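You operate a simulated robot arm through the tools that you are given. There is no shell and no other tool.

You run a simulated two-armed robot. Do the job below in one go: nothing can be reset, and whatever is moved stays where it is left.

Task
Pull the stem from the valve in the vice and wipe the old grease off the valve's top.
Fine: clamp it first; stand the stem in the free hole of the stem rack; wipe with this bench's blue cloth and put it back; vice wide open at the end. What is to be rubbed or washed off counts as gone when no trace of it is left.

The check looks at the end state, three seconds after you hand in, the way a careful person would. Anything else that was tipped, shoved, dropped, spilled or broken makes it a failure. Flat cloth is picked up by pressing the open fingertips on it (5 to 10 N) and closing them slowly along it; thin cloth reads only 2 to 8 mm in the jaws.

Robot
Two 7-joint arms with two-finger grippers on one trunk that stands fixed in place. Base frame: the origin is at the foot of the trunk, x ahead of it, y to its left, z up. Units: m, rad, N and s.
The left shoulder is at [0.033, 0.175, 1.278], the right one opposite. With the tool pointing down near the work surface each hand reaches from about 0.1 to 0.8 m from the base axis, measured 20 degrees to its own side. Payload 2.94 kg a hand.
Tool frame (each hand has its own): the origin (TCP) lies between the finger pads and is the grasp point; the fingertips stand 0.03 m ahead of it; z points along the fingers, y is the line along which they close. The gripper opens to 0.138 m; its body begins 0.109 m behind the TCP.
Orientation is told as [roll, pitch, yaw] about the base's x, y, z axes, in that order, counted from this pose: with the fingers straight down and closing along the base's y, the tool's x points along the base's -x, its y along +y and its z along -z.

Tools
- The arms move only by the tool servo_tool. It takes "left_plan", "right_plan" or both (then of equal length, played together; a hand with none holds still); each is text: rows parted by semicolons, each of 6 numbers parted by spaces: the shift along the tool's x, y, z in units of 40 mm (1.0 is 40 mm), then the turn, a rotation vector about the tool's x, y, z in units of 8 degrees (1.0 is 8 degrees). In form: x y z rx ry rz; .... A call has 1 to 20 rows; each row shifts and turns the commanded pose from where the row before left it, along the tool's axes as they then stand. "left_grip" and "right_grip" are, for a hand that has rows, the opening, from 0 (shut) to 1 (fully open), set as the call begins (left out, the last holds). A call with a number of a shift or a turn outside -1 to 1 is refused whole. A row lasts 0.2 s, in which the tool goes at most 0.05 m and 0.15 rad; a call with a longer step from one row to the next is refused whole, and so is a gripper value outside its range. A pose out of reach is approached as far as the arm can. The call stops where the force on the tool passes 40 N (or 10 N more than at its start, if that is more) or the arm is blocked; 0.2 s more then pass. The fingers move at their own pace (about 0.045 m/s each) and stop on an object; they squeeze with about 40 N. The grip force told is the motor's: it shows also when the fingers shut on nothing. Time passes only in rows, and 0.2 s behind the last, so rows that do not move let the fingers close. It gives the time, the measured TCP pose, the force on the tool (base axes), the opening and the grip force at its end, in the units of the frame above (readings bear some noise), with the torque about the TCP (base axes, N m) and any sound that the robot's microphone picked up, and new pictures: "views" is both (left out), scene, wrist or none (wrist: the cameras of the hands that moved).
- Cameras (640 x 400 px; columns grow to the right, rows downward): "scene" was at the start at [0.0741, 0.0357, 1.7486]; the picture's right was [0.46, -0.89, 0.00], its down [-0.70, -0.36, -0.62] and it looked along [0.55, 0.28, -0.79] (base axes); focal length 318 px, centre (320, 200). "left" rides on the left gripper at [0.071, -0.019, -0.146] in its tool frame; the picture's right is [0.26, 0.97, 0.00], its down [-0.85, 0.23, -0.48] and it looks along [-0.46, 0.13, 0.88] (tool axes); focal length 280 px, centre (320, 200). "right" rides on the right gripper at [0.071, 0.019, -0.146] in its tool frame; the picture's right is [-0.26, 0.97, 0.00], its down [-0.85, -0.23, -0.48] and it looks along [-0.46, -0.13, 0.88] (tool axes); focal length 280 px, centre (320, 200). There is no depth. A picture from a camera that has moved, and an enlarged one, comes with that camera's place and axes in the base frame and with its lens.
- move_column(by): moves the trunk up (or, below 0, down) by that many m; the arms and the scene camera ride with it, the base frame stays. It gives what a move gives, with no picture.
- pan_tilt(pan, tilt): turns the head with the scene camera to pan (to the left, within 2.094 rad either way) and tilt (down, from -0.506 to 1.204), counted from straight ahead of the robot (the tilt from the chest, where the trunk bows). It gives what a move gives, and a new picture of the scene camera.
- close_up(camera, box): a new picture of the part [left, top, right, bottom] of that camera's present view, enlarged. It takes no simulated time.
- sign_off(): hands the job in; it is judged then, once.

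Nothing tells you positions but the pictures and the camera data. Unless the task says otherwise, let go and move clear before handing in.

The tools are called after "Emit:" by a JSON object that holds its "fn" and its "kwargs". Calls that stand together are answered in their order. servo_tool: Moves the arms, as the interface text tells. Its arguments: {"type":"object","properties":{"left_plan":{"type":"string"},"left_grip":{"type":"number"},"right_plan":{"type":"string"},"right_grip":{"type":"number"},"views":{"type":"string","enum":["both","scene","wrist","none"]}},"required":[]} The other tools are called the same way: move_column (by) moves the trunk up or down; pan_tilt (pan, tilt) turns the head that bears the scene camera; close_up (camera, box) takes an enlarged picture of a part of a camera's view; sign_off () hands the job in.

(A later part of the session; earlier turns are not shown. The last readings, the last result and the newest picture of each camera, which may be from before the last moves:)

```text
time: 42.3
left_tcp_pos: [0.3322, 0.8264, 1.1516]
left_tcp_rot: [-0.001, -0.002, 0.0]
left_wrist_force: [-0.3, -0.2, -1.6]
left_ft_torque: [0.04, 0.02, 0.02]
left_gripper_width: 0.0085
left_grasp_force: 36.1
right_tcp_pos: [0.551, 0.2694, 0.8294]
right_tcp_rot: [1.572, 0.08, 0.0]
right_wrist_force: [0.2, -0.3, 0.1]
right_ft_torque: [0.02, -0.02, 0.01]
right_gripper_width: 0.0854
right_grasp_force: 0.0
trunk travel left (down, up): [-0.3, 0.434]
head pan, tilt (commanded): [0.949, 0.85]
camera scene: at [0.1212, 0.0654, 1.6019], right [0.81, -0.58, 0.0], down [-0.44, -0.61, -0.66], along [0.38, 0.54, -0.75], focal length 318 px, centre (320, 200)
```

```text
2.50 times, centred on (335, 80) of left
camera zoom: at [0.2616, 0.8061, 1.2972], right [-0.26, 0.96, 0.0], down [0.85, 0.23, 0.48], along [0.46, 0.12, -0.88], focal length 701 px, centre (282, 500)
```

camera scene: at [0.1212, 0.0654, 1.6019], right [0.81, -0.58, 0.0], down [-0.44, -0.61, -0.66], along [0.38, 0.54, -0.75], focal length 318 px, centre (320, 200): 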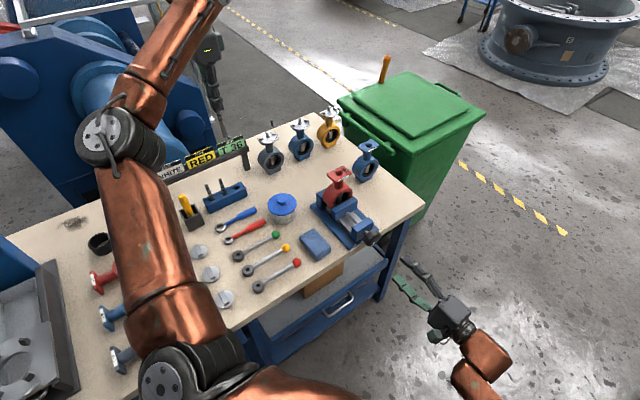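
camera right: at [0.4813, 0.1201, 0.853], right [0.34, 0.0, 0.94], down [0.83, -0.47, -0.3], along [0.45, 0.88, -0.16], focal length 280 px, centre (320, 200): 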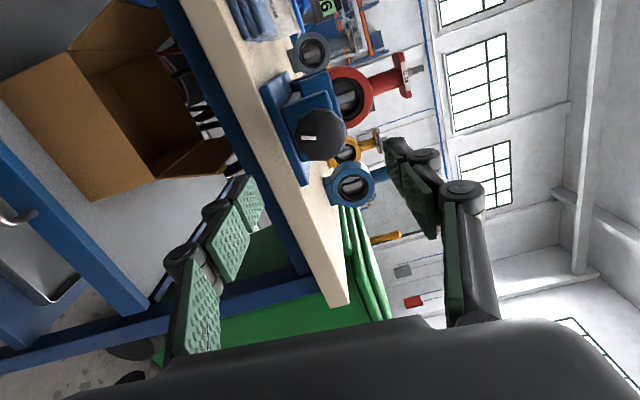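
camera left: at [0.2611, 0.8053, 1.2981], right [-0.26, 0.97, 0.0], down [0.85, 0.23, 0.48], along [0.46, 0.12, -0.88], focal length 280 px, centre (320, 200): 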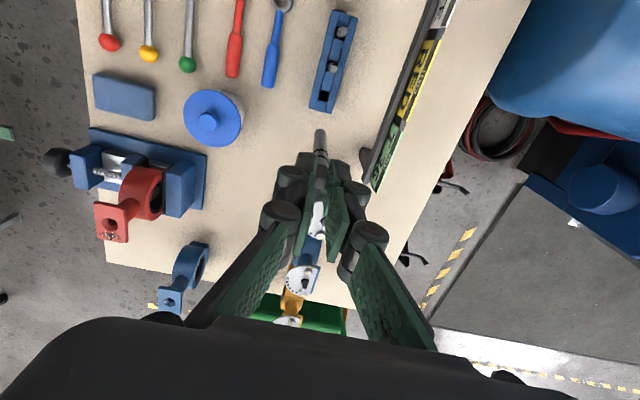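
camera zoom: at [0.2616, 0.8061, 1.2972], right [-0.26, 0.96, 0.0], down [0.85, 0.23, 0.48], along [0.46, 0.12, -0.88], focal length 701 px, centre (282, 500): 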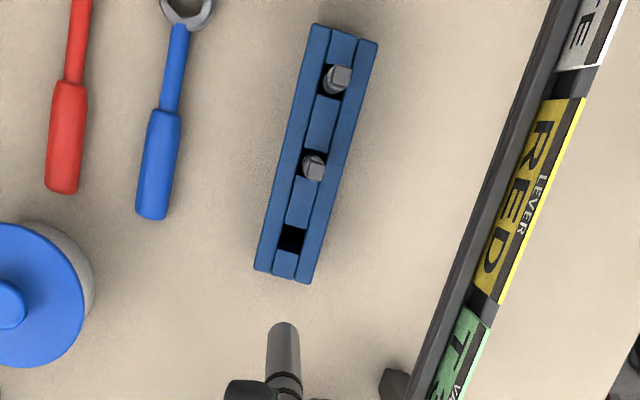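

The free hole is about 18 mm square against a 12.6 mm stem. By the wrist camera I need about 4 mm toward the robot and 4 mm left. I correct and lower until the stem's end is just above the rack.

Emit:
{"fn": "servo_tool", "kwargs": {"left_plan": "0.05 0.05 0.6 0 0 0; 0.05 0.05 0.7 0 0 0; 0 0 0.7 0 0 0; 0 0 0.7 0 0 0; 0 0 0.7 0 0 0; 0 0 0.5 0 0 0; 0 0 0 0 0 0", "views": "both"}}

Emit:
{"fn": "close_up", "kwargs": {"camera": "left", "box": [270, 60, 370, 180]}}

Emit:
{"fn": "close_up", "kwargs": {"camera": "scene", "box": [190, 135, 270, 225]}}

```text
time: 43.9
left_tcp_pos: [0.3288, 0.8286, 0.9926]
left_tcp_rot: [-0.002, -0.002, 0.0]
left_wrist_force: [0.0, -0.1, -0.8]
left_ft_torque: [0.01, -0.02, 0.03]
left_gripper_width: 0.0083
left_grasp_force: 36.2
right_tcp_pos: [0.5516, 0.2673, 0.8299]
right_tcp_rot: [1.573, 0.079, -0.001]
right_wrist_force: [-0.3, -0.4, 0.6]
right_ft_torque: [0.01, 0.0, -0.03]
right_gripper_width: 0.0854
right_grasp_force: 0.1
trunk travel left (down, up): [-0.3, 0.434]
head pan, tilt (commanded): [0.949, 0.85]
camera scene: at [0.121, 0.0653, 1.6019], right [0.81, -0.58, 0.0], down [-0.44, -0.61, -0.66], along [0.38, 0.54, -0.75], focal length 318 px, centre (320, 200)
camera left: at [0.258, 0.8086, 1.139], right [-0.26, 0.97, 0.0], down [0.85, 0.23, 0.48], along [0.46, 0.12, -0.88], focal length 280 px, centre (320, 200)
```

scene: 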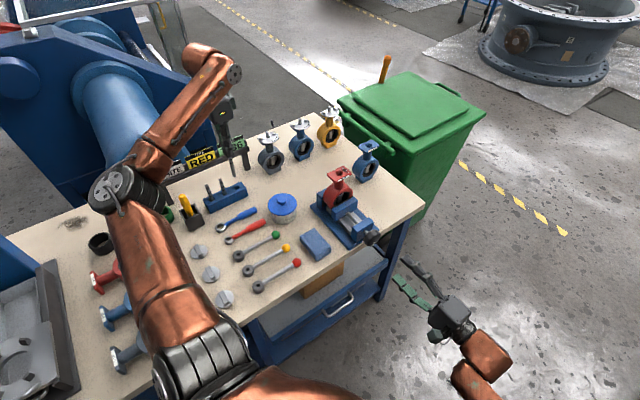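
left: 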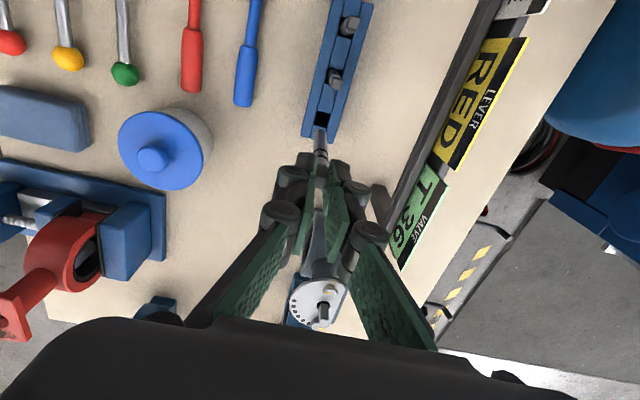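

```text
3.33 times, centred on (320, 120) of left
camera zoom: at [0.258, 0.8086, 1.139], right [-0.26, 0.97, 0.0], down [0.85, 0.23, 0.48], along [0.46, 0.12, -0.88], focal length 935 px, centre (320, 467)
```

zoom: 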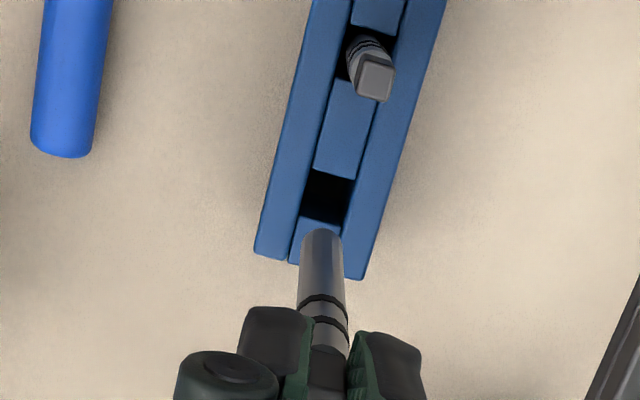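

```text
4.44 times, centred on (230, 180) of scene
camera zoom: at [0.121, 0.0653, 1.6019], right [0.81, -0.58, 0.0], down [-0.44, -0.61, -0.66], along [0.38, 0.54, -0.75], focal length 1414 px, centre (720, 289)
```

zoom: 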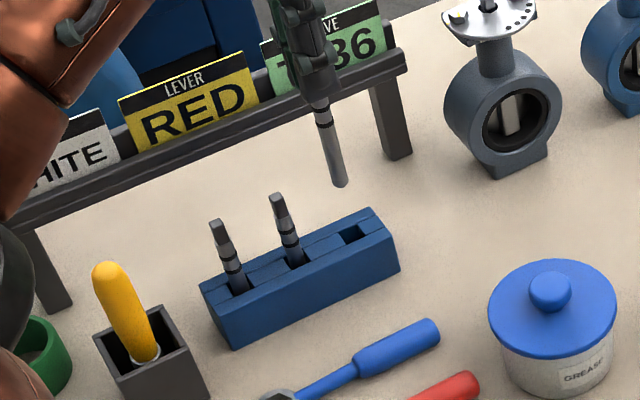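

Close. I shift 1 mm toward the robot and 3 mm left, then lower the stem's end to about 1 cm above the rack and check again.

Emit:
{"fn": "servo_tool", "kwargs": {"left_plan": "0.03 0.075 0.3 0 0 0; 0 0 0.4 0 0 0; 0 0 0.4 0 0 0; 0 0 0 0 0 0", "views": "wrist"}}

Emit:
{"fn": "close_up", "kwargs": {"camera": "left", "box": [280, 90, 360, 170]}}

Emit:
{"fn": "close_up", "kwargs": {"camera": "scene", "box": [200, 145, 260, 215]}}

```text
time: 44.9
left_tcp_pos: [0.327, 0.8335, 0.9501]
left_tcp_rot: [0.0, 0.0, 0.001]
left_wrist_force: [-0.4, -0.4, -1.1]
left_ft_torque: [0.05, 0.02, -0.01]
left_gripper_width: 0.008
left_grasp_force: 36.3
right_tcp_pos: [0.5518, 0.2681, 0.8287]
right_tcp_rot: [1.573, 0.079, 0.0]
right_wrist_force: [-0.5, -0.1, 0.2]
right_ft_torque: [-0.02, -0.01, -0.03]
right_gripper_width: 0.0856
right_grasp_force: 0.1
trunk travel left (down, up): [-0.3, 0.434]
head pan, tilt (commanded): [0.949, 0.85]
camera left: at [0.2556, 0.8123, 1.0957], right [-0.26, 0.97, 0.0], down [0.85, 0.23, 0.48], along [0.46, 0.12, -0.88], focal length 280 px, centre (320, 200)
```

left: 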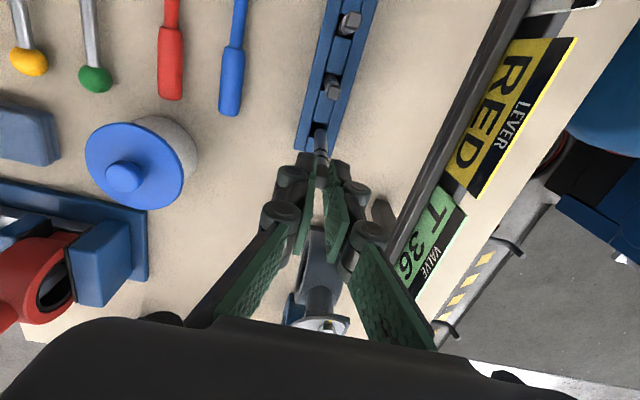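

```text
5.00 times, centred on (320, 130) of left
camera zoom: at [0.2556, 0.8123, 1.0957], right [-0.26, 0.97, 0.0], down [0.85, 0.23, 0.48], along [0.46, 0.12, -0.88], focal length 1402 px, centre (320, 550)
```

zoom: 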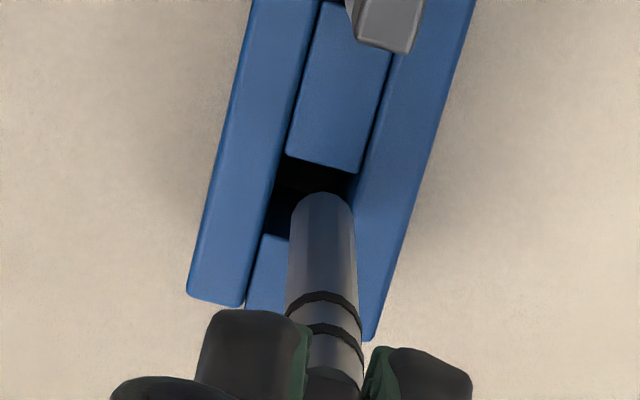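

```text
5.71 times, centred on (230, 180) of scene
camera zoom: at [0.121, 0.0653, 1.6019], right [0.81, -0.58, 0.0], down [-0.44, -0.61, -0.66], along [0.38, 0.54, -0.75], focal length 1818 px, centre (834, 314)
```

zoom: 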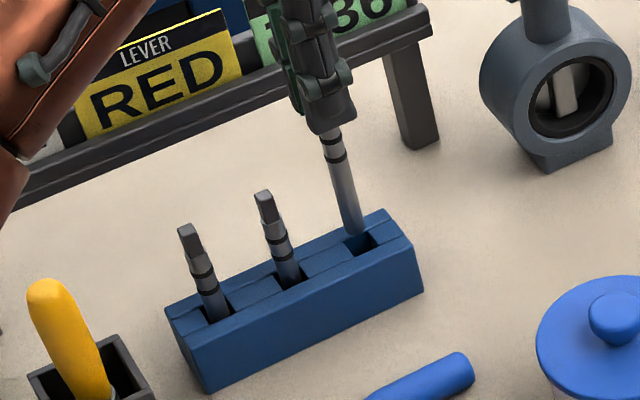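

Emit:
{"fn": "close_up", "kwargs": {"camera": "scene", "box": [222, 165, 252, 205]}}

Emit:
{"fn": "close_up", "kwargs": {"camera": "left", "box": [300, 105, 340, 155]}}

```text
10.00 times, centred on (237, 185) of scene
camera zoom: at [0.121, 0.0653, 1.6019], right [0.81, -0.58, 0.0], down [-0.44, -0.61, -0.66], along [0.38, 0.54, -0.75], focal length 3182 px, centre (1150, 350)
```

zoom: 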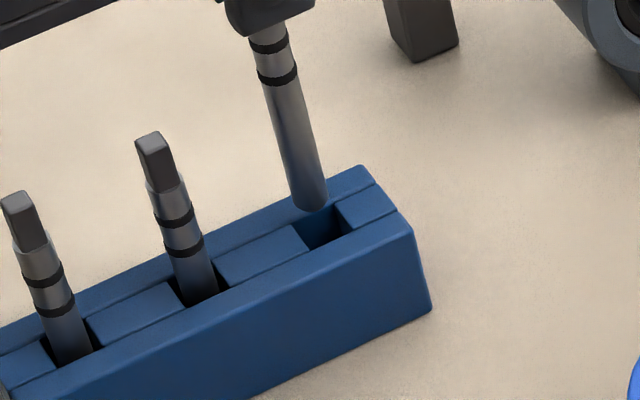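

```text
8.00 times, centred on (320, 130) of left
camera zoom: at [0.2556, 0.8123, 1.0957], right [-0.26, 0.97, 0.0], down [0.85, 0.23, 0.48], along [0.46, 0.12, -0.88], focal length 2243 px, centre (320, 760)
```

zoom: 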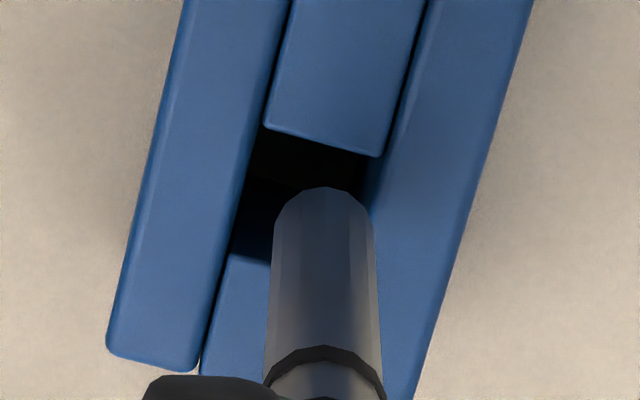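

Both cameras agree the stem needs about 2 mm away from the robot and about 1 mm right. I correct, then lower slowly into the hole, watching the force.

Emit:
{"fn": "servo_tool", "kwargs": {"left_plan": "-0.05 -0.03 0 0 0 0; 0 0 0.15 0 0 0; 0 0 0.15 0 0 0; 0 0 0.1 0 0 0; 0 0 0 0 0 0", "views": "wrist"}}

Emit:
{"fn": "close_up", "kwargs": {"camera": "left", "box": [300, 105, 340, 155]}}

Emit:
{"fn": "close_up", "kwargs": {"camera": "scene", "box": [222, 165, 252, 205]}}

```text
time: 46.1
left_tcp_pos: [0.3284, 0.8312, 0.9339]
left_tcp_rot: [-0.002, -0.002, 0.0]
left_wrist_force: [-1.4, -0.3, -1.2]
left_ft_torque: [-0.03, 0.09, -0.02]
left_gripper_width: 0.0077
left_grasp_force: 36.2
right_tcp_pos: [0.5499, 0.2683, 0.8276]
right_tcp_rot: [1.572, 0.078, 0.0]
right_wrist_force: [-0.4, -0.5, -0.6]
right_ft_torque: [-0.01, 0.02, -0.01]
right_gripper_width: 0.0857
right_grasp_force: 0.0
trunk travel left (down, up): [-0.3, 0.434]
head pan, tilt (commanded): [0.949, 0.85]
camera left: at [0.2576, 0.8115, 1.0794], right [-0.26, 0.96, 0.0], down [0.85, 0.23, 0.48], along [0.46, 0.12, -0.88], focal length 280 px, centre (320, 200)
```

left: 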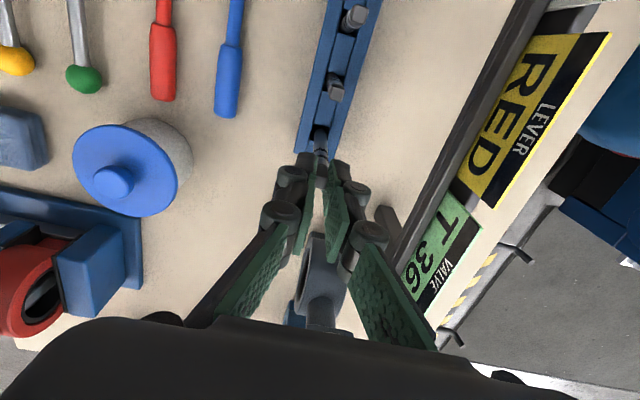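

```text
8.00 times, centred on (320, 130) of left
camera zoom: at [0.2576, 0.8115, 1.0794], right [-0.26, 0.96, 0.0], down [0.85, 0.23, 0.48], along [0.46, 0.12, -0.88], focal length 2243 px, centre (320, 760)
```

zoom: 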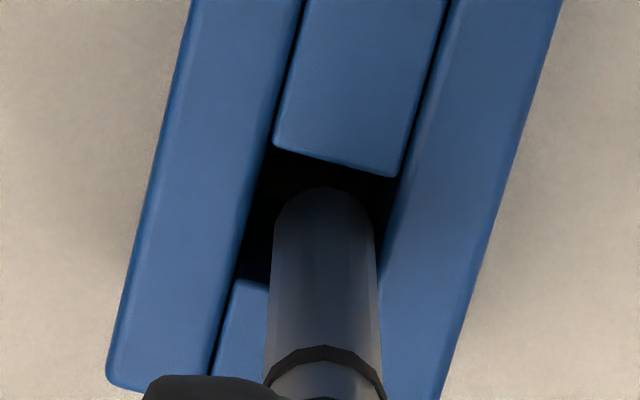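

```text
10.00 times, centred on (237, 185) of scene
camera zoom: at [0.121, 0.0657, 1.6019], right [0.81, -0.58, 0.0], down [-0.44, -0.61, -0.66], along [0.38, 0.54, -0.75], focal length 3182 px, centre (1150, 350)
```

zoom: 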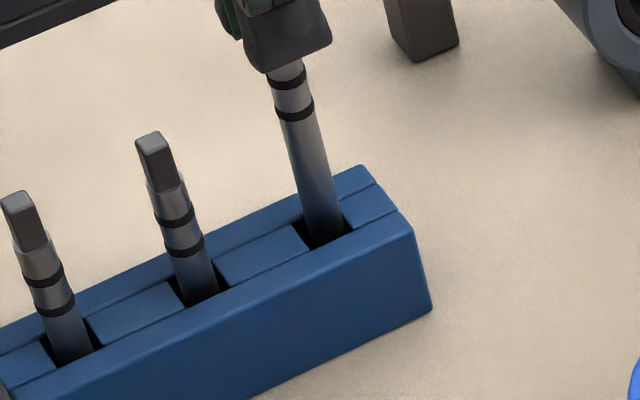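

The stem has entered the hole with no contact force. I lower it on slowly.

Emit:
{"fn": "servo_tool", "kwargs": {"left_plan": "0 0 0.12 0 0 0; 0 0 0.12 0 0 0; 0 0 0.12 0 0 0; 0 0 0.12 0 0 0; 0 0 0.12 0 0 0; 0 0 0.1 0 0 0; 0 0 0 0 0 0", "views": "wrist"}}

Emit:
{"fn": "close_up", "kwargs": {"camera": "scene", "box": [222, 165, 252, 205]}}

Emit:
{"fn": "close_up", "kwargs": {"camera": "left", "box": [280, 90, 360, 190]}}

```text
time: 47.7
left_tcp_pos: [0.3284, 0.8318, 0.9049]
left_tcp_rot: [-0.003, 0.001, -0.001]
left_wrist_force: [-6.0, -0.9, 0.0]
left_ft_torque: [0.01, 0.56, 0.02]
left_gripper_width: 0.0081
left_grasp_force: 35.8
right_tcp_pos: [0.5503, 0.2675, 0.8296]
right_tcp_rot: [1.572, 0.076, 0.0]
right_wrist_force: [-0.5, 0.0, 0.5]
right_ft_torque: [0.0, 0.01, -0.01]
right_gripper_width: 0.0856
right_grasp_force: 0.0
trunk travel left (down, up): [-0.3, 0.434]
head pan, tilt (commanded): [0.949, 0.85]
camera left: at [0.2575, 0.8106, 1.0511], right [-0.26, 0.96, 0.0], down [0.85, 0.23, 0.48], along [0.46, 0.12, -0.88], focal length 280 px, centre (320, 200)
```

left: 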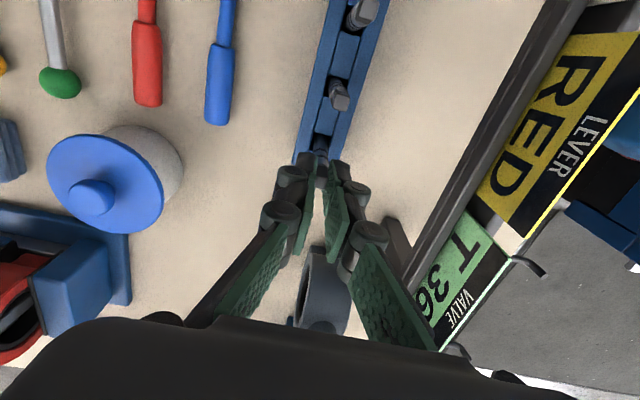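

```text
10.00 times, centred on (237, 185) of scene
camera zoom: at [0.1203, 0.0654, 1.6019], right [0.81, -0.58, 0.0], down [-0.44, -0.61, -0.66], along [0.38, 0.54, -0.75], focal length 3182 px, centre (1150, 350)
```

zoom: 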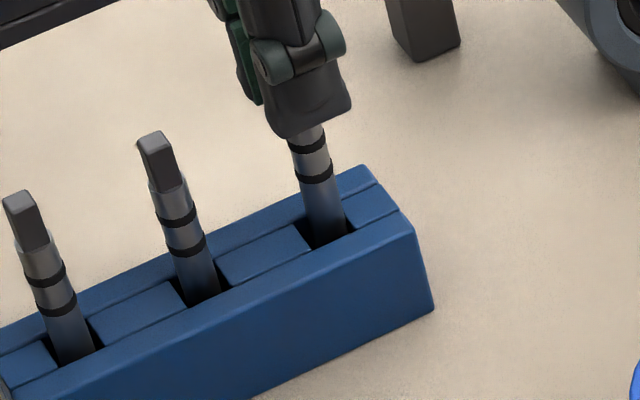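

```text
4.00 times, centred on (320, 140) of left
camera zoom: at [0.2575, 0.8106, 1.0511], right [-0.26, 0.96, 0.0], down [0.85, 0.23, 0.48], along [0.46, 0.12, -0.88], focal length 1122 px, centre (320, 440)
```

zoom: 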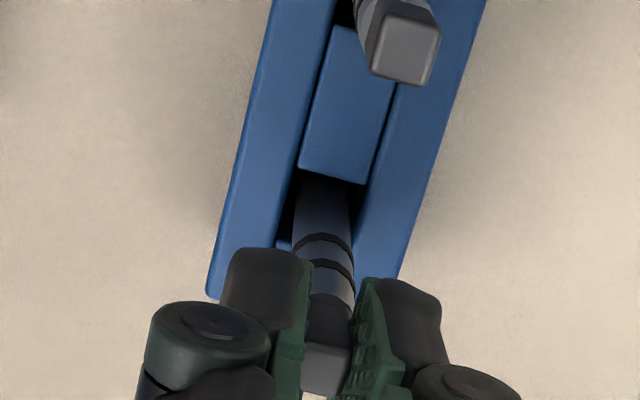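

There's a light 6 N side push: the stem touches the far wall of the hole. I ease back toward the robot 1.5 mm before going on.

Emit:
{"fn": "servo_tool", "kwargs": {"left_plan": "0.04 0 0 0 0 0; 0 0 0 0 0 0", "views": "none"}}

```text
time: 48.3
left_tcp_pos: [0.3273, 0.8301, 0.9052]
left_tcp_rot: [-0.003, -0.002, 0.0]
left_wrist_force: [-2.4, 0.6, -0.9]
left_ft_torque: [0.02, 0.17, -0.02]
left_gripper_width: 0.0082
left_grasp_force: 35.6
right_tcp_pos: [0.5517, 0.2685, 0.8284]
right_tcp_rot: [1.574, 0.077, 0.0]
right_wrist_force: [-0.9, 0.5, -0.4]
right_ft_torque: [0.0, -0.03, -0.02]
right_gripper_width: 0.0854
right_grasp_force: 0.0
trunk travel left (down, up): [-0.3, 0.434]
head pan, tilt (commanded): [0.949, 0.85]
```

Emit:
{"fn": "servo_tool", "kwargs": {"left_plan": "0.03 0 0 0 0 0; 0 0 0.08 0 0 0; 0 0 0.08 0 0 0; 0 0 0.08 0 0 0; 0 0 0 0 0 0", "views": "none"}}

Emit:
{"fn": "close_up", "kwargs": {"camera": "scene", "box": [222, 165, 252, 205]}}

```text
time: 49.5
left_tcp_pos: [0.3263, 0.8304, 0.8998]
left_tcp_rot: [0.004, -0.006, 0.0]
left_wrist_force: [-0.8, 0.7, 21.8]
left_ft_torque: [0.14, 0.1, -0.01]
left_gripper_width: 0.0078
left_grasp_force: 35.9
right_tcp_pos: [0.5498, 0.2655, 0.831]
right_tcp_rot: [1.577, 0.077, 0.0]
right_wrist_force: [-0.5, 0.6, -0.2]
right_ft_torque: [-0.02, -0.01, 0.01]
right_gripper_width: 0.0854
right_grasp_force: 0.1
trunk travel left (down, up): [-0.3, 0.434]
head pan, tilt (commanded): [0.949, 0.85]
```

```text
10.00 times, centred on (237, 185) of scene
camera zoom: at [0.1195, 0.0624, 1.6024], right [0.81, -0.58, 0.0], down [-0.44, -0.61, -0.66], along [0.38, 0.54, -0.75], focal length 3182 px, centre (1150, 350)
```

zoom: 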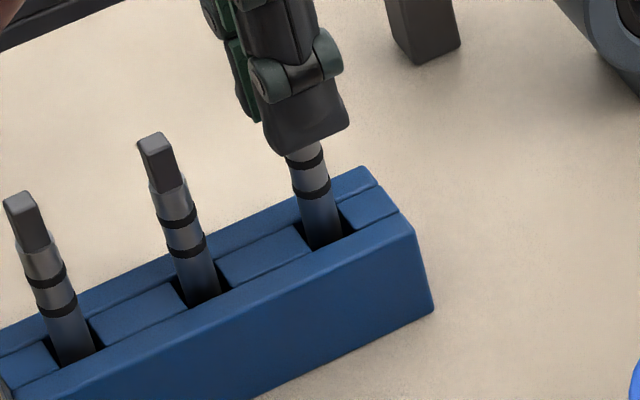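

The stem rests on the bottom (22 N) with its rings level with the neighbours'. I ease off, open the fingers and rise straight up.

Emit:
{"fn": "servo_tool", "kwargs": {"left_plan": "0 0 -0.05 0 0 0; 0 0 0 0 0 0", "views": "none"}}

Emit:
{"fn": "servo_tool", "kwargs": {"left_plan": "0 0 0 0 0 0; 0 0 0 0 0 0; 0 0 0 0 0 0; 0 0 -0.2 0 0 0; 0 0 -0.4 0 0 0; 0 0 -0.5 0 0 0; 0 0 -0.6 0 0 0; 0 0 -0.6 0 0 0; 0 0 -0.6 0 0 0; 0 0 -0.6 0 0 0; 0 0 0 0 0 0", "left_grip": 0.28, "views": "both"}}

Emit:
{"fn": "close_up", "kwargs": {"camera": "scene", "box": [190, 145, 260, 215]}}

```text
time: 50.1
left_tcp_pos: [0.3257, 0.8296, 0.8985]
left_tcp_rot: [0.0, -0.003, -0.001]
left_wrist_force: [1.5, 2.3, 16.9]
left_ft_torque: [0.16, -0.06, 0.02]
left_gripper_width: 0.008
left_grasp_force: 36.1
right_tcp_pos: [0.551, 0.2667, 0.8295]
right_tcp_rot: [1.575, 0.077, 0.0]
right_wrist_force: [-0.3, -0.7, 0.0]
right_ft_torque: [0.0, -0.02, -0.04]
right_gripper_width: 0.0856
right_grasp_force: 0.1
trunk travel left (down, up): [-0.3, 0.434]
head pan, tilt (commanded): [0.949, 0.85]
```

```text
time: 52.5
left_tcp_pos: [0.3274, 0.8324, 1.0368]
left_tcp_rot: [-0.003, -0.001, -0.001]
left_wrist_force: [0.2, -0.4, 0.3]
left_ft_torque: [-0.02, -0.03, 0.0]
left_gripper_width: 0.0384
left_grasp_force: 0.0
right_tcp_pos: [0.5507, 0.2673, 0.8291]
right_tcp_rot: [1.572, 0.079, 0.0]
right_wrist_force: [-0.6, 0.8, -0.4]
right_ft_torque: [-0.01, 0.01, -0.03]
right_gripper_width: 0.0858
right_grasp_force: 0.1
trunk travel left (down, up): [-0.3, 0.434]
head pan, tilt (commanded): [0.949, 0.85]
camera scene: at [0.1213, 0.0662, 1.6018], right [0.81, -0.58, 0.0], down [-0.44, -0.61, -0.66], along [0.38, 0.54, -0.75], focal length 318 px, centre (320, 200)
camera left: at [0.2565, 0.8122, 1.1835], right [-0.26, 0.96, 0.0], down [0.85, 0.23, 0.48], along [0.46, 0.12, -0.88], focal length 280 px, centre (320, 200)
```

scene: 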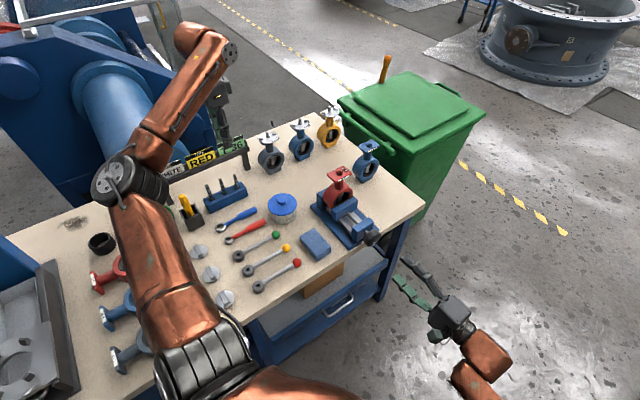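
left: 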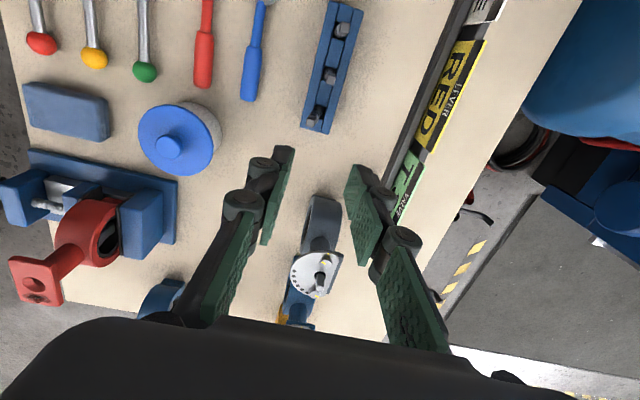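

```text
5.71 times, centred on (225, 180) of scene
camera zoom: at [0.1213, 0.0662, 1.6018], right [0.81, -0.58, 0.0], down [-0.44, -0.61, -0.66], along [0.38, 0.54, -0.75], focal length 1818 px, centre (863, 314)
```

zoom: 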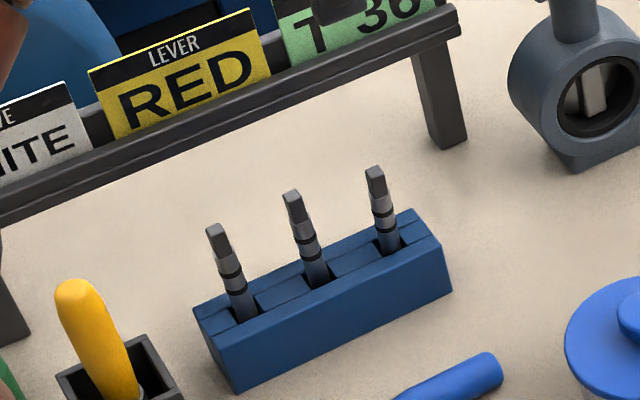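

The stem stands in the free hole like its neighbours. Next is the cloth pad, which I put at x 0.393–0.449, y 0.4625–0.5495, so I look at it closely.

Emit:
{"fn": "close_up", "kwargs": {"camera": "scene", "box": [280, 215, 350, 275]}}

Emit:
{"fn": "close_up", "kwargs": {"camera": "left", "box": [0, 60, 140, 170]}}

Emit:
{"fn": "close_up", "kwargs": {"camera": "right", "box": [200, 0, 320, 90]}}

```text
6.67 times, centred on (315, 245) of scene
camera zoom: at [0.1213, 0.0662, 1.6018], right [0.81, -0.58, 0.0], down [-0.44, -0.61, -0.66], along [0.38, 0.54, -0.75], focal length 2121 px, centre (353, -100)
```

zoom: 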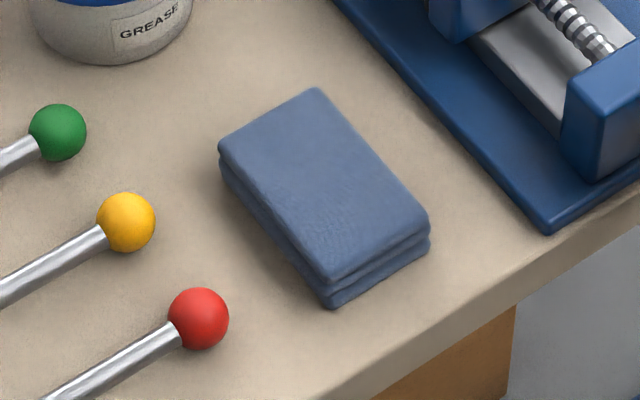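

```text
3.64 times, centred on (70, 115) of left
camera zoom: at [0.2565, 0.8122, 1.1835], right [-0.26, 0.96, 0.0], down [0.85, 0.23, 0.48], along [0.46, 0.12, -0.88], focal length 1020 px, centre (1229, 509)
```

zoom: 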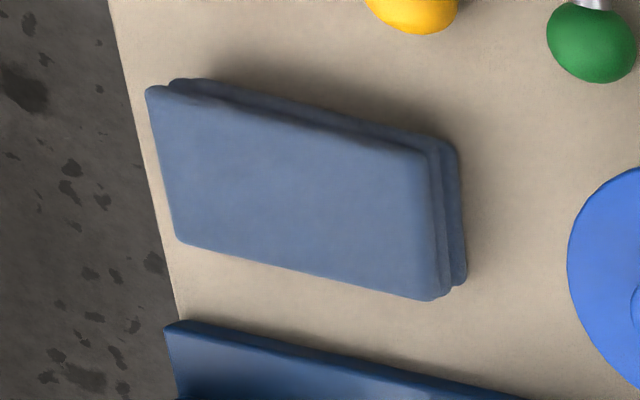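

```text
4.44 times, centred on (260, 45) of right
camera zoom: at [0.482, 0.1215, 0.8527], right [0.34, 0.0, 0.94], down [0.83, -0.48, -0.3], along [0.45, 0.88, -0.16], focal length 1246 px, centre (587, 889)
```

zoom: 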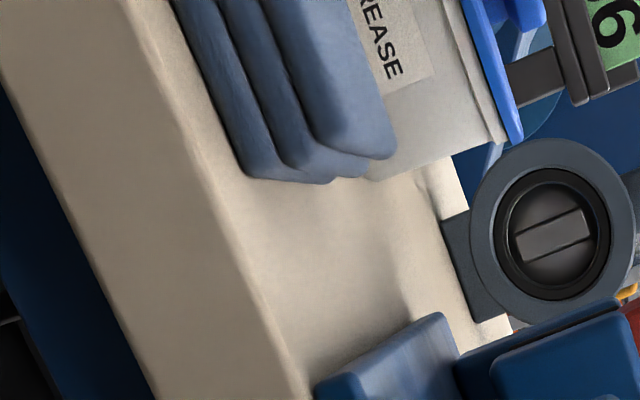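

The cloth is a 3-layer folded pad, about 56 × 87 × 23 mm. I'll grip it across its long sides (along y), with the lower part showing below the fingertips. First I bring the left hand above it.

Emit:
{"fn": "servo_tool", "kwargs": {"left_plan": "-0.26 -0.9 0 0 0 0; -0.26 -0.9 0 0 0 0; -0.26 -0.9 0 0 0 0; -0.26 -0.9 0 0 0 0; -0.26 -0.9 0 0 0 0; -0.26 -0.9 0 0 0 0; -0.26 -0.9 0 0 0 0; -0.26 -0.9 0 0 0 0; -0.26 -0.9 0 0 0 0; 0 0 0.6 0 0 0; 0 0 0.6 0 0 0; 0 0 0.6 0 0 0; 0 0 0 0 0 0", "left_grip": 0.87, "views": "wrist"}}

Emit:
{"fn": "pan_tilt", "kwargs": {"pan": 0.7, "tilt": 0.95}}

```text
time: 55.3
left_tcp_pos: [0.4199, 0.5075, 0.9672]
left_tcp_rot: [-0.001, -0.002, 0.0]
left_wrist_force: [0.3, -0.7, 0.9]
left_ft_torque: [0.01, -0.01, 0.01]
left_gripper_width: 0.12
left_grasp_force: 0.1
right_tcp_pos: [0.5505, 0.2657, 0.829]
right_tcp_rot: [1.575, 0.078, 0.0]
right_wrist_force: [0.4, -0.4, -0.2]
right_ft_torque: [-0.02, 0.02, 0.01]
right_gripper_width: 0.0857
right_grasp_force: 0.1
trunk travel left (down, up): [-0.3, 0.434]
head pan, tilt (commanded): [0.949, 0.85]
camera left: at [0.3496, 0.4865, 1.1123], right [-0.26, 0.96, 0.0], down [0.85, 0.23, 0.48], along [0.46, 0.12, -0.88], focal length 280 px, centre (320, 200)
```

left: 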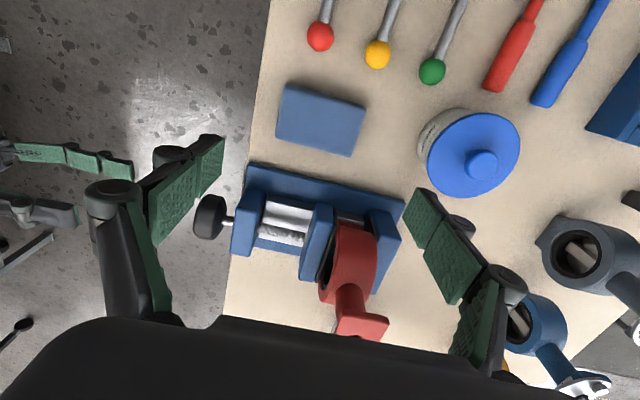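

```text
time: 56.0
left_tcp_pos: [0.4196, 0.5073, 0.9664]
left_tcp_rot: [-0.003, -0.002, -0.001]
left_wrist_force: [-0.3, -0.5, -0.1]
left_ft_torque: [0.01, -0.04, 0.02]
left_gripper_width: 0.1202
left_grasp_force: 0.2
right_tcp_pos: [0.5498, 0.2672, 0.8281]
right_tcp_rot: [1.573, 0.08, 0.001]
right_wrist_force: [0.4, -0.6, 0.1]
right_ft_torque: [-0.03, 0.0, 0.04]
right_gripper_width: 0.0858
right_grasp_force: 0.0
trunk travel left (down, up): [-0.3, 0.434]
head pan, tilt (commanded): [0.7, 0.949]
camera scene: at [0.1312, 0.0485, 1.5944], right [0.64, -0.76, 0.0], down [-0.62, -0.52, -0.58], along [0.44, 0.38, -0.81], focal length 318 px, centre (320, 200)
```

scene: 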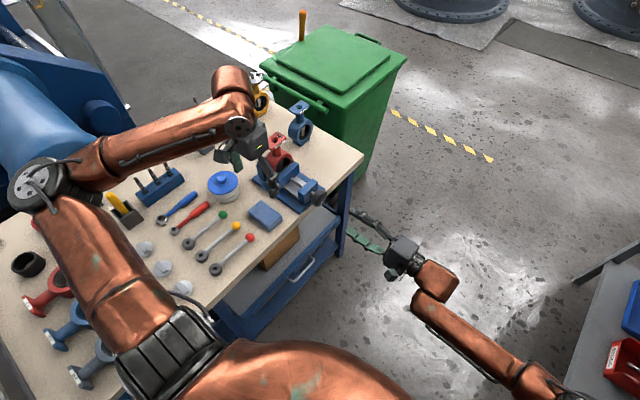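

Emit:
{"fn": "close_up", "kwargs": {"camera": "left", "box": [250, 60, 400, 180]}}

Emit:
{"fn": "close_up", "kwargs": {"camera": "scene", "box": [220, 120, 320, 240]}}

```text
3.33 times, centred on (325, 120) of left
camera zoom: at [0.3498, 0.487, 1.1122], right [-0.26, 0.96, 0.0], down [0.85, 0.23, 0.48], along [0.46, 0.12, -0.88], focal length 935 px, centre (303, 467)
```

zoom: 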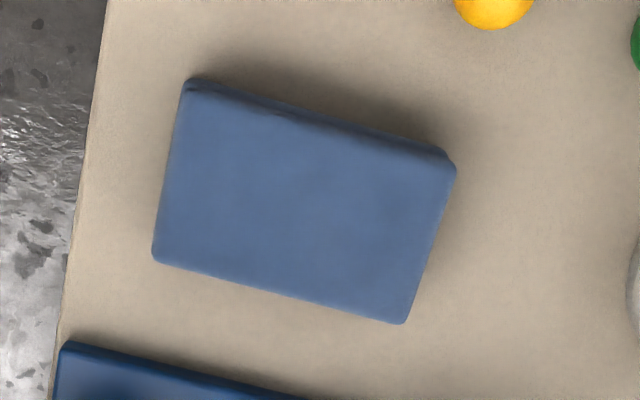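

```text
3.33 times, centred on (270, 180) of scene
camera zoom: at [0.1312, 0.0485, 1.5944], right [0.64, -0.76, 0.0], down [-0.62, -0.52, -0.58], along [0.44, 0.38, -0.81], focal length 1060 px, centre (487, 267)
```

zoom: 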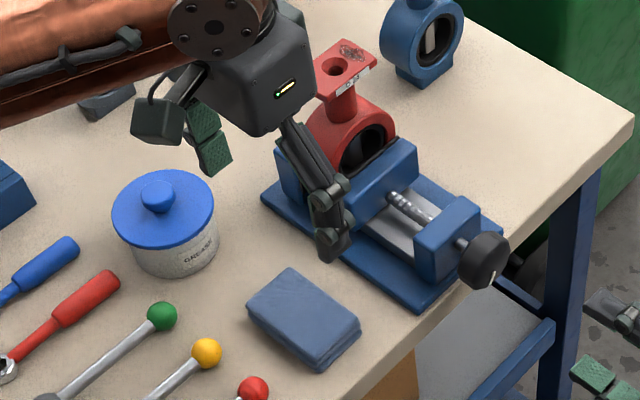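

The hand is centred over the pad. I lower the open fingers alongside its ends.

Emit:
{"fn": "servo_tool", "kwargs": {"left_plan": "0.02 -0.03 0.7 0 0 0; 0 0 0.7 0 0 0; 0 0 0.7 0 0 0; 0 0 0.6 0 0 0; 0 0 0.5 0 0 0; 0 0 0 0 0 0", "views": "both"}}

Emit:
{"fn": "close_up", "kwargs": {"camera": "scene", "box": [220, 160, 320, 250]}}

Emit:
{"fn": "close_up", "kwargs": {"camera": "left", "box": [200, 80, 440, 240]}}

```text
time: 57.4
left_tcp_pos: [0.4185, 0.5063, 0.8382]
left_tcp_rot: [0.0, -0.002, 0.0]
left_wrist_force: [0.0, 0.2, 0.3]
left_ft_torque: [0.0, 0.03, -0.01]
left_gripper_width: 0.1201
left_grasp_force: 0.1
right_tcp_pos: [0.5494, 0.2672, 0.829]
right_tcp_rot: [1.576, 0.078, 0.0]
right_wrist_force: [0.2, -0.4, 0.2]
right_ft_torque: [-0.01, 0.02, -0.02]
right_gripper_width: 0.0858
right_grasp_force: 0.1
trunk travel left (down, up): [-0.3, 0.434]
head pan, tilt (commanded): [0.7, 0.949]
camera scene: at [0.131, 0.0482, 1.5944], right [0.64, -0.76, 0.0], down [-0.62, -0.52, -0.58], along [0.45, 0.37, -0.81], focal length 318 px, centre (320, 200)
camera left: at [0.3478, 0.4861, 0.9842], right [-0.26, 0.96, 0.0], down [0.85, 0.23, 0.48], along [0.46, 0.12, -0.88], focal length 280 px, centre (320, 200)
```

scene: 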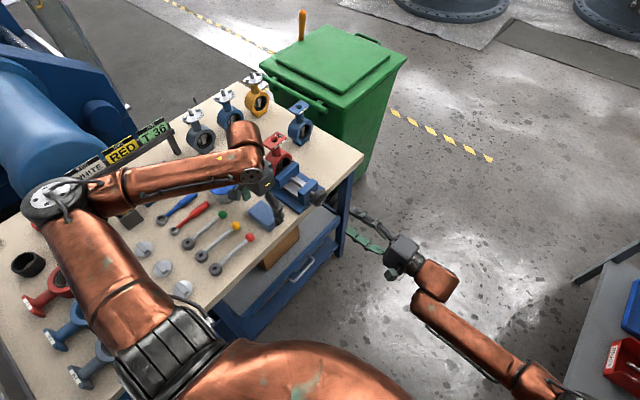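
left: 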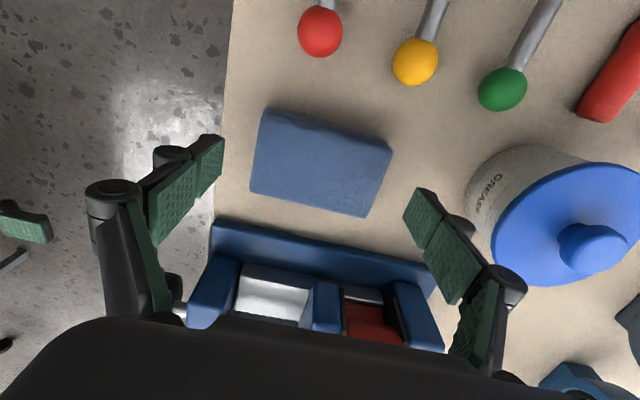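

```text
4.44 times, centred on (270, 205) of scene
camera zoom: at [0.131, 0.0482, 1.5944], right [0.64, -0.76, 0.0], down [-0.62, -0.52, -0.58], along [0.45, 0.37, -0.81], focal length 1414 px, centre (542, 178)
```

zoom: 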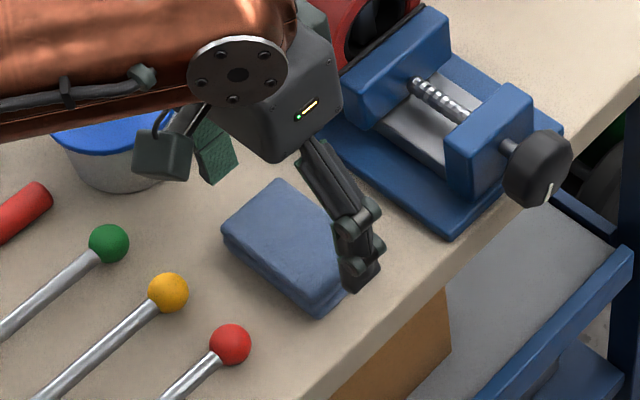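

```text
2.50 times, centred on (320, 160) of left
camera zoom: at [0.3478, 0.4861, 0.9842], right [-0.26, 0.96, 0.0], down [0.85, 0.23, 0.48], along [0.46, 0.12, -0.88], focal length 701 px, centre (320, 300)
```

zoom: 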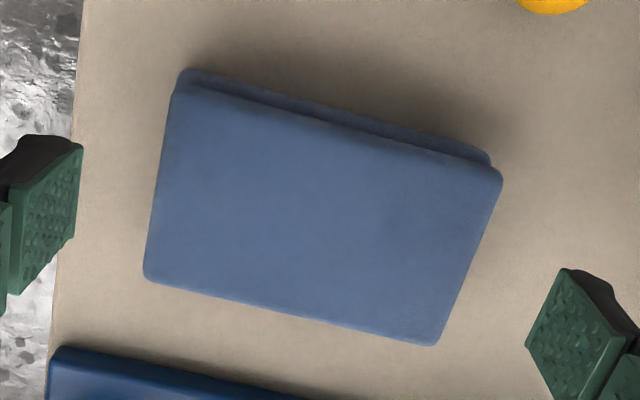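

I lower to about 8 mm above the bench and close with a limited opening, so that the pad isn't crushed.

Emit:
{"fn": "servo_tool", "kwargs": {"left_plan": "0.06 0 0.25 0 0 0; 0 0 0.23 0 0 0; 0 0 0 0 0 0", "views": "none"}}

Emit:
{"fn": "servo_tool", "kwargs": {"left_plan": "0 0 0 0 0 0; 0 0 0 0 0 0; 0 0 0 0 0 0; 0 0 0 0 0 0; 0 0 0 0 0 0", "left_grip": 0.6, "views": "wrist"}}

Emit:
{"fn": "close_up", "kwargs": {"camera": "scene", "box": [220, 160, 320, 250]}}

```text
time: 58.2
left_tcp_pos: [0.4161, 0.5048, 0.8175]
left_tcp_rot: [-0.002, -0.001, 0.0]
left_wrist_force: [0.2, -0.5, 0.6]
left_ft_torque: [0.01, 0.0, -0.01]
left_gripper_width: 0.12
left_grasp_force: 0.1
right_tcp_pos: [0.5512, 0.2671, 0.8287]
right_tcp_rot: [1.574, 0.079, -0.001]
right_wrist_force: [0.1, 0.3, 0.2]
right_ft_torque: [-0.02, -0.01, 0.04]
right_gripper_width: 0.0854
right_grasp_force: 0.0
trunk travel left (down, up): [-0.3, 0.434]
head pan, tilt (commanded): [0.7, 0.949]
```

```text
time: 59.4
left_tcp_pos: [0.4166, 0.5057, 0.8195]
left_tcp_rot: [-0.001, 0.0, 0.0]
left_wrist_force: [-0.5, 0.4, 2.5]
left_ft_torque: [-0.05, 0.02, -0.02]
left_gripper_width: 0.0884
left_grasp_force: 40.3
right_tcp_pos: [0.5513, 0.2674, 0.8289]
right_tcp_rot: [1.574, 0.08, 0.0]
right_wrist_force: [0.2, -0.1, 0.5]
right_ft_torque: [0.03, -0.01, 0.01]
right_gripper_width: 0.0857
right_grasp_force: 0.0
trunk travel left (down, up): [-0.3, 0.434]
head pan, tilt (commanded): [0.7, 0.949]
camera left: at [0.3458, 0.4849, 0.9643], right [-0.26, 0.96, 0.0], down [0.85, 0.23, 0.48], along [0.46, 0.12, -0.88], focal length 280 px, centre (320, 200)
```

left: 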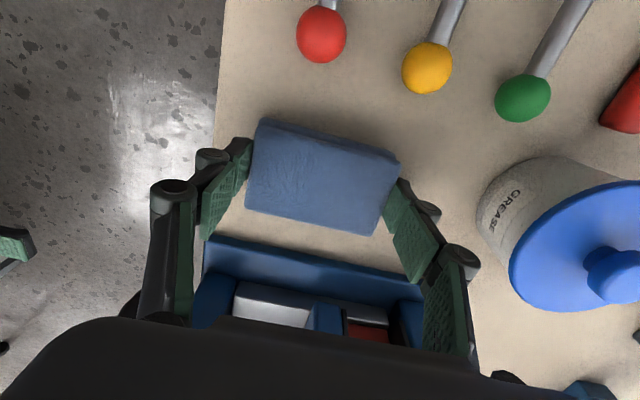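

```text
4.44 times, centred on (270, 205) of scene
camera zoom: at [0.131, 0.0482, 1.5944], right [0.64, -0.76, 0.0], down [-0.62, -0.52, -0.58], along [0.45, 0.37, -0.81], focal length 1414 px, centre (542, 178)
```

zoom: 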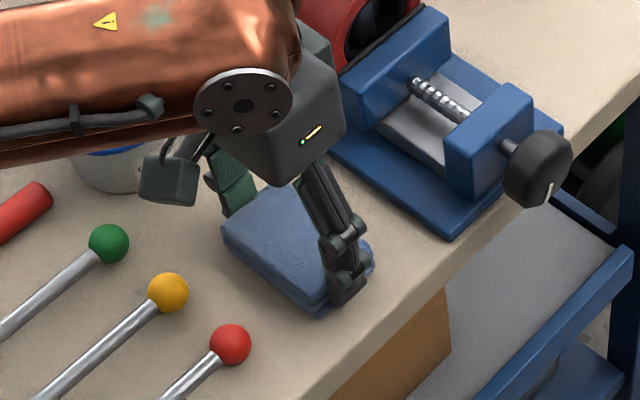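

Gripped at 88 mm with 40 N and the pad keeps its shape. I lift it a little and check.

Emit:
{"fn": "servo_tool", "kwargs": {"left_plan": "0 0 -0.2 0 0 0; 0 0 -0.3 0 0 0; 0 0 -0.4 0 0 0; 0 0 -0.4 0 0 0; 0 0 0 0 0 0", "views": "wrist"}}

Emit:
{"fn": "close_up", "kwargs": {"camera": "scene", "box": [220, 140, 320, 250]}}

```text
time: 60.6
left_tcp_pos: [0.4166, 0.5064, 0.8707]
left_tcp_rot: [-0.001, 0.0, -0.001]
left_wrist_force: [0.4, 0.0, -0.1]
left_ft_torque: [0.0, -0.03, 0.0]
left_gripper_width: 0.0888
left_grasp_force: 39.5
right_tcp_pos: [0.5494, 0.2677, 0.8268]
right_tcp_rot: [1.571, 0.079, 0.001]
right_wrist_force: [1.2, 0.3, 0.1]
right_ft_torque: [0.01, -0.02, 0.0]
right_gripper_width: 0.0855
right_grasp_force: 0.1
trunk travel left (down, up): [-0.3, 0.434]
head pan, tilt (commanded): [0.7, 0.949]
camera left: at [0.3461, 0.4856, 1.0169], right [-0.26, 0.96, 0.0], down [0.85, 0.23, 0.48], along [0.46, 0.12, -0.88], focal length 280 px, centre (320, 200)
```

left: 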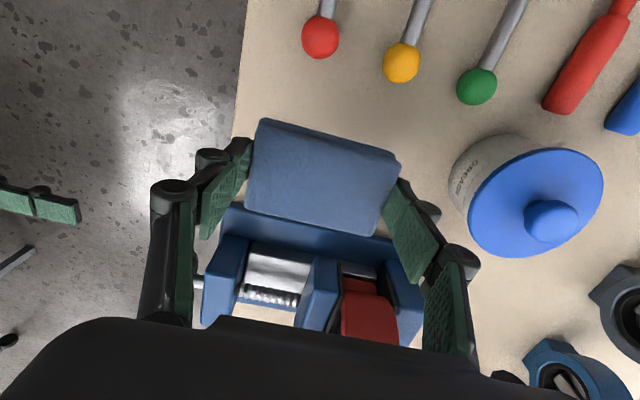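

```text
3.64 times, centred on (270, 195) of scene
camera zoom: at [0.1313, 0.0486, 1.5944], right [0.64, -0.76, 0.0], down [-0.62, -0.52, -0.58], along [0.44, 0.37, -0.81], focal length 1157 px, centre (502, 218)
```

zoom: 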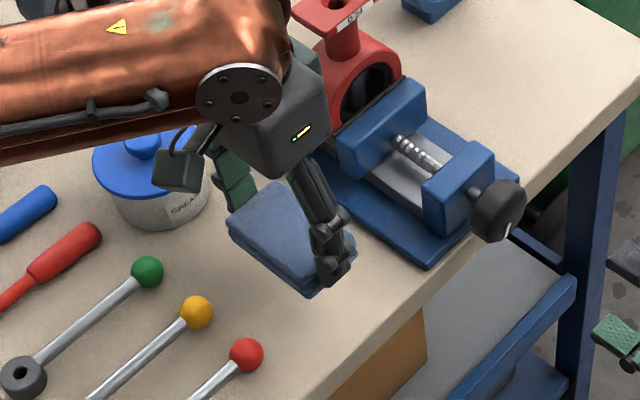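

The pad is held firmly and centred. I raise it and carry it above the valve's plate (about x 0.525–0.584, y 0.552–0.592, top z≈0.964).

Emit:
{"fn": "servo_tool", "kwargs": {"left_plan": "0 0 -0.8 0 0 0; 0 0 -0.8 0 0 0; 0 0 -0.8 0 0 0; 0 0 -0.8 0 0 0; 0 0 -0.8 0 0 0; 0 0 -0.6 0 0 0; -0.75 0.33 0 0 0 0; -0.75 0.33 0 0 0 0; -0.75 0.33 0 0 0 0; -0.75 0.33 0 0 0 0; -0.75 0.33 0 0 0 0; 0 0 0 0 0 0", "views": "both"}}

Emit:
{"fn": "close_up", "kwargs": {"camera": "scene", "box": [220, 100, 320, 200]}}

Emit:
{"fn": "close_up", "kwargs": {"camera": "right", "box": [300, 40, 460, 160]}}

```text
time: 63.2
left_tcp_pos: [0.5674, 0.5728, 1.055]
left_tcp_rot: [-0.003, -0.002, 0.0]
left_wrist_force: [-0.8, 0.0, 0.4]
left_ft_torque: [0.02, -0.04, -0.05]
left_gripper_width: 0.0889
left_grasp_force: 40.0
right_tcp_pos: [0.5512, 0.2681, 0.8286]
right_tcp_rot: [1.575, 0.076, 0.0]
right_wrist_force: [-0.3, -0.2, -0.6]
right_ft_torque: [0.0, -0.03, -0.01]
right_gripper_width: 0.0853
right_grasp_force: 0.0
trunk travel left (down, up): [-0.3, 0.434]
head pan, tilt (commanded): [0.7, 0.949]
camera scene: at [0.1303, 0.0483, 1.5945], right [0.64, -0.76, 0.0], down [-0.62, -0.52, -0.58], along [0.45, 0.37, -0.81], focal length 318 px, centre (320, 200)
camera left: at [0.4963, 0.5524, 1.2015], right [-0.26, 0.97, 0.0], down [0.85, 0.23, 0.48], along [0.46, 0.12, -0.88], focal length 280 px, centre (320, 200)
```

scene: 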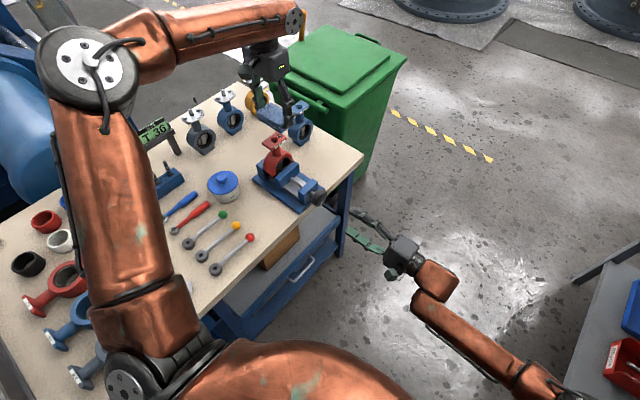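
left: 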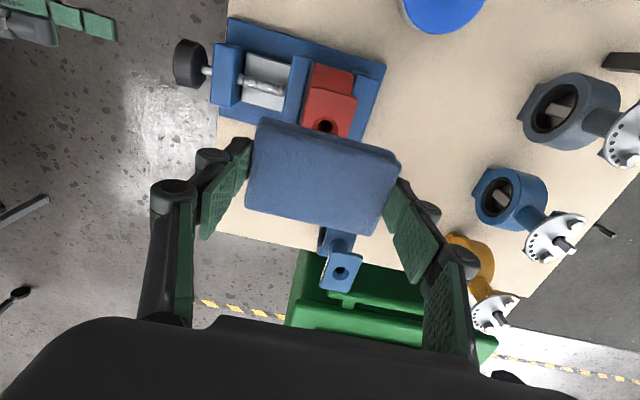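

```text
4.00 times, centred on (270, 150) of scene
camera zoom: at [0.1303, 0.0483, 1.5945], right [0.64, -0.76, 0.0], down [-0.62, -0.52, -0.58], along [0.45, 0.37, -0.81], focal length 1273 px, centre (520, 400)
```

zoom: 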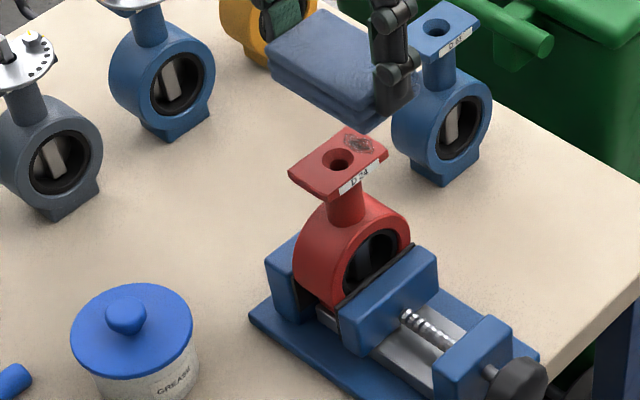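

```text
3.33 times, centred on (380, 100) of right
camera zoom: at [0.4814, 0.121, 0.8533], right [0.34, 0.0, 0.94], down [0.83, -0.48, -0.3], along [0.45, 0.88, -0.16], focal length 935 px, centre (120, 533)
```

zoom: 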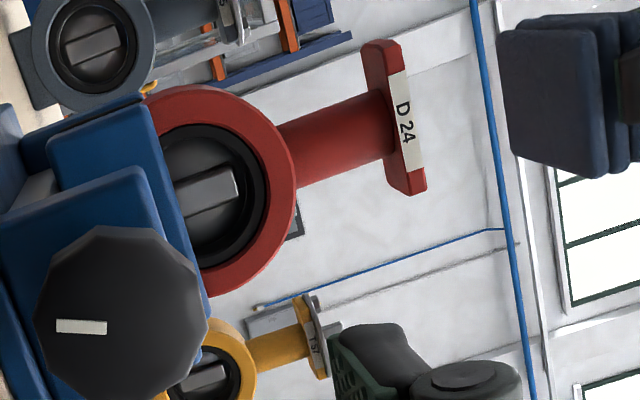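

The pad hangs parallel above the plate. I lower it to just above the plate, then press gently by small steps.

Emit:
{"fn": "servo_tool", "kwargs": {"left_plan": "0 0 0.4 0 0 0; 0 0 0.4 0 0 0; 0 0 0.35 0 0 0; 0 0 0 0 0 0", "views": "none"}}

Emit:
{"fn": "close_up", "kwargs": {"camera": "right", "box": [300, 40, 460, 160]}}

```text
time: 64.2
left_tcp_pos: [0.5668, 0.5716, 1.0076]
left_tcp_rot: [0.0, -0.002, 0.0]
left_wrist_force: [0.0, 0.4, 0.0]
left_ft_torque: [0.0, 0.02, 0.02]
left_gripper_width: 0.0889
left_grasp_force: 40.0
right_tcp_pos: [0.5504, 0.2662, 0.8286]
right_tcp_rot: [1.574, 0.079, 0.0]
right_wrist_force: [-0.3, 0.6, -0.5]
right_ft_torque: [-0.03, 0.0, 0.0]
right_gripper_width: 0.0857
right_grasp_force: 0.0
trunk travel left (down, up): [-0.3, 0.434]
head pan, tilt (commanded): [0.7, 0.949]
```

```text
3.33 times, centred on (380, 100) of right
camera zoom: at [0.4819, 0.1209, 0.853], right [0.34, 0.0, 0.94], down [0.83, -0.48, -0.3], along [0.45, 0.88, -0.16], focal length 935 px, centre (120, 533)
```

zoom: 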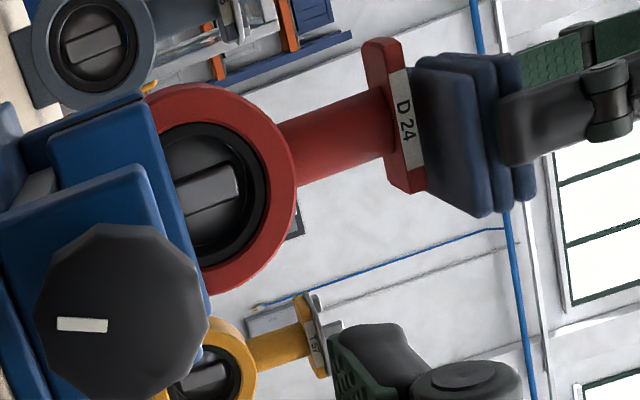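

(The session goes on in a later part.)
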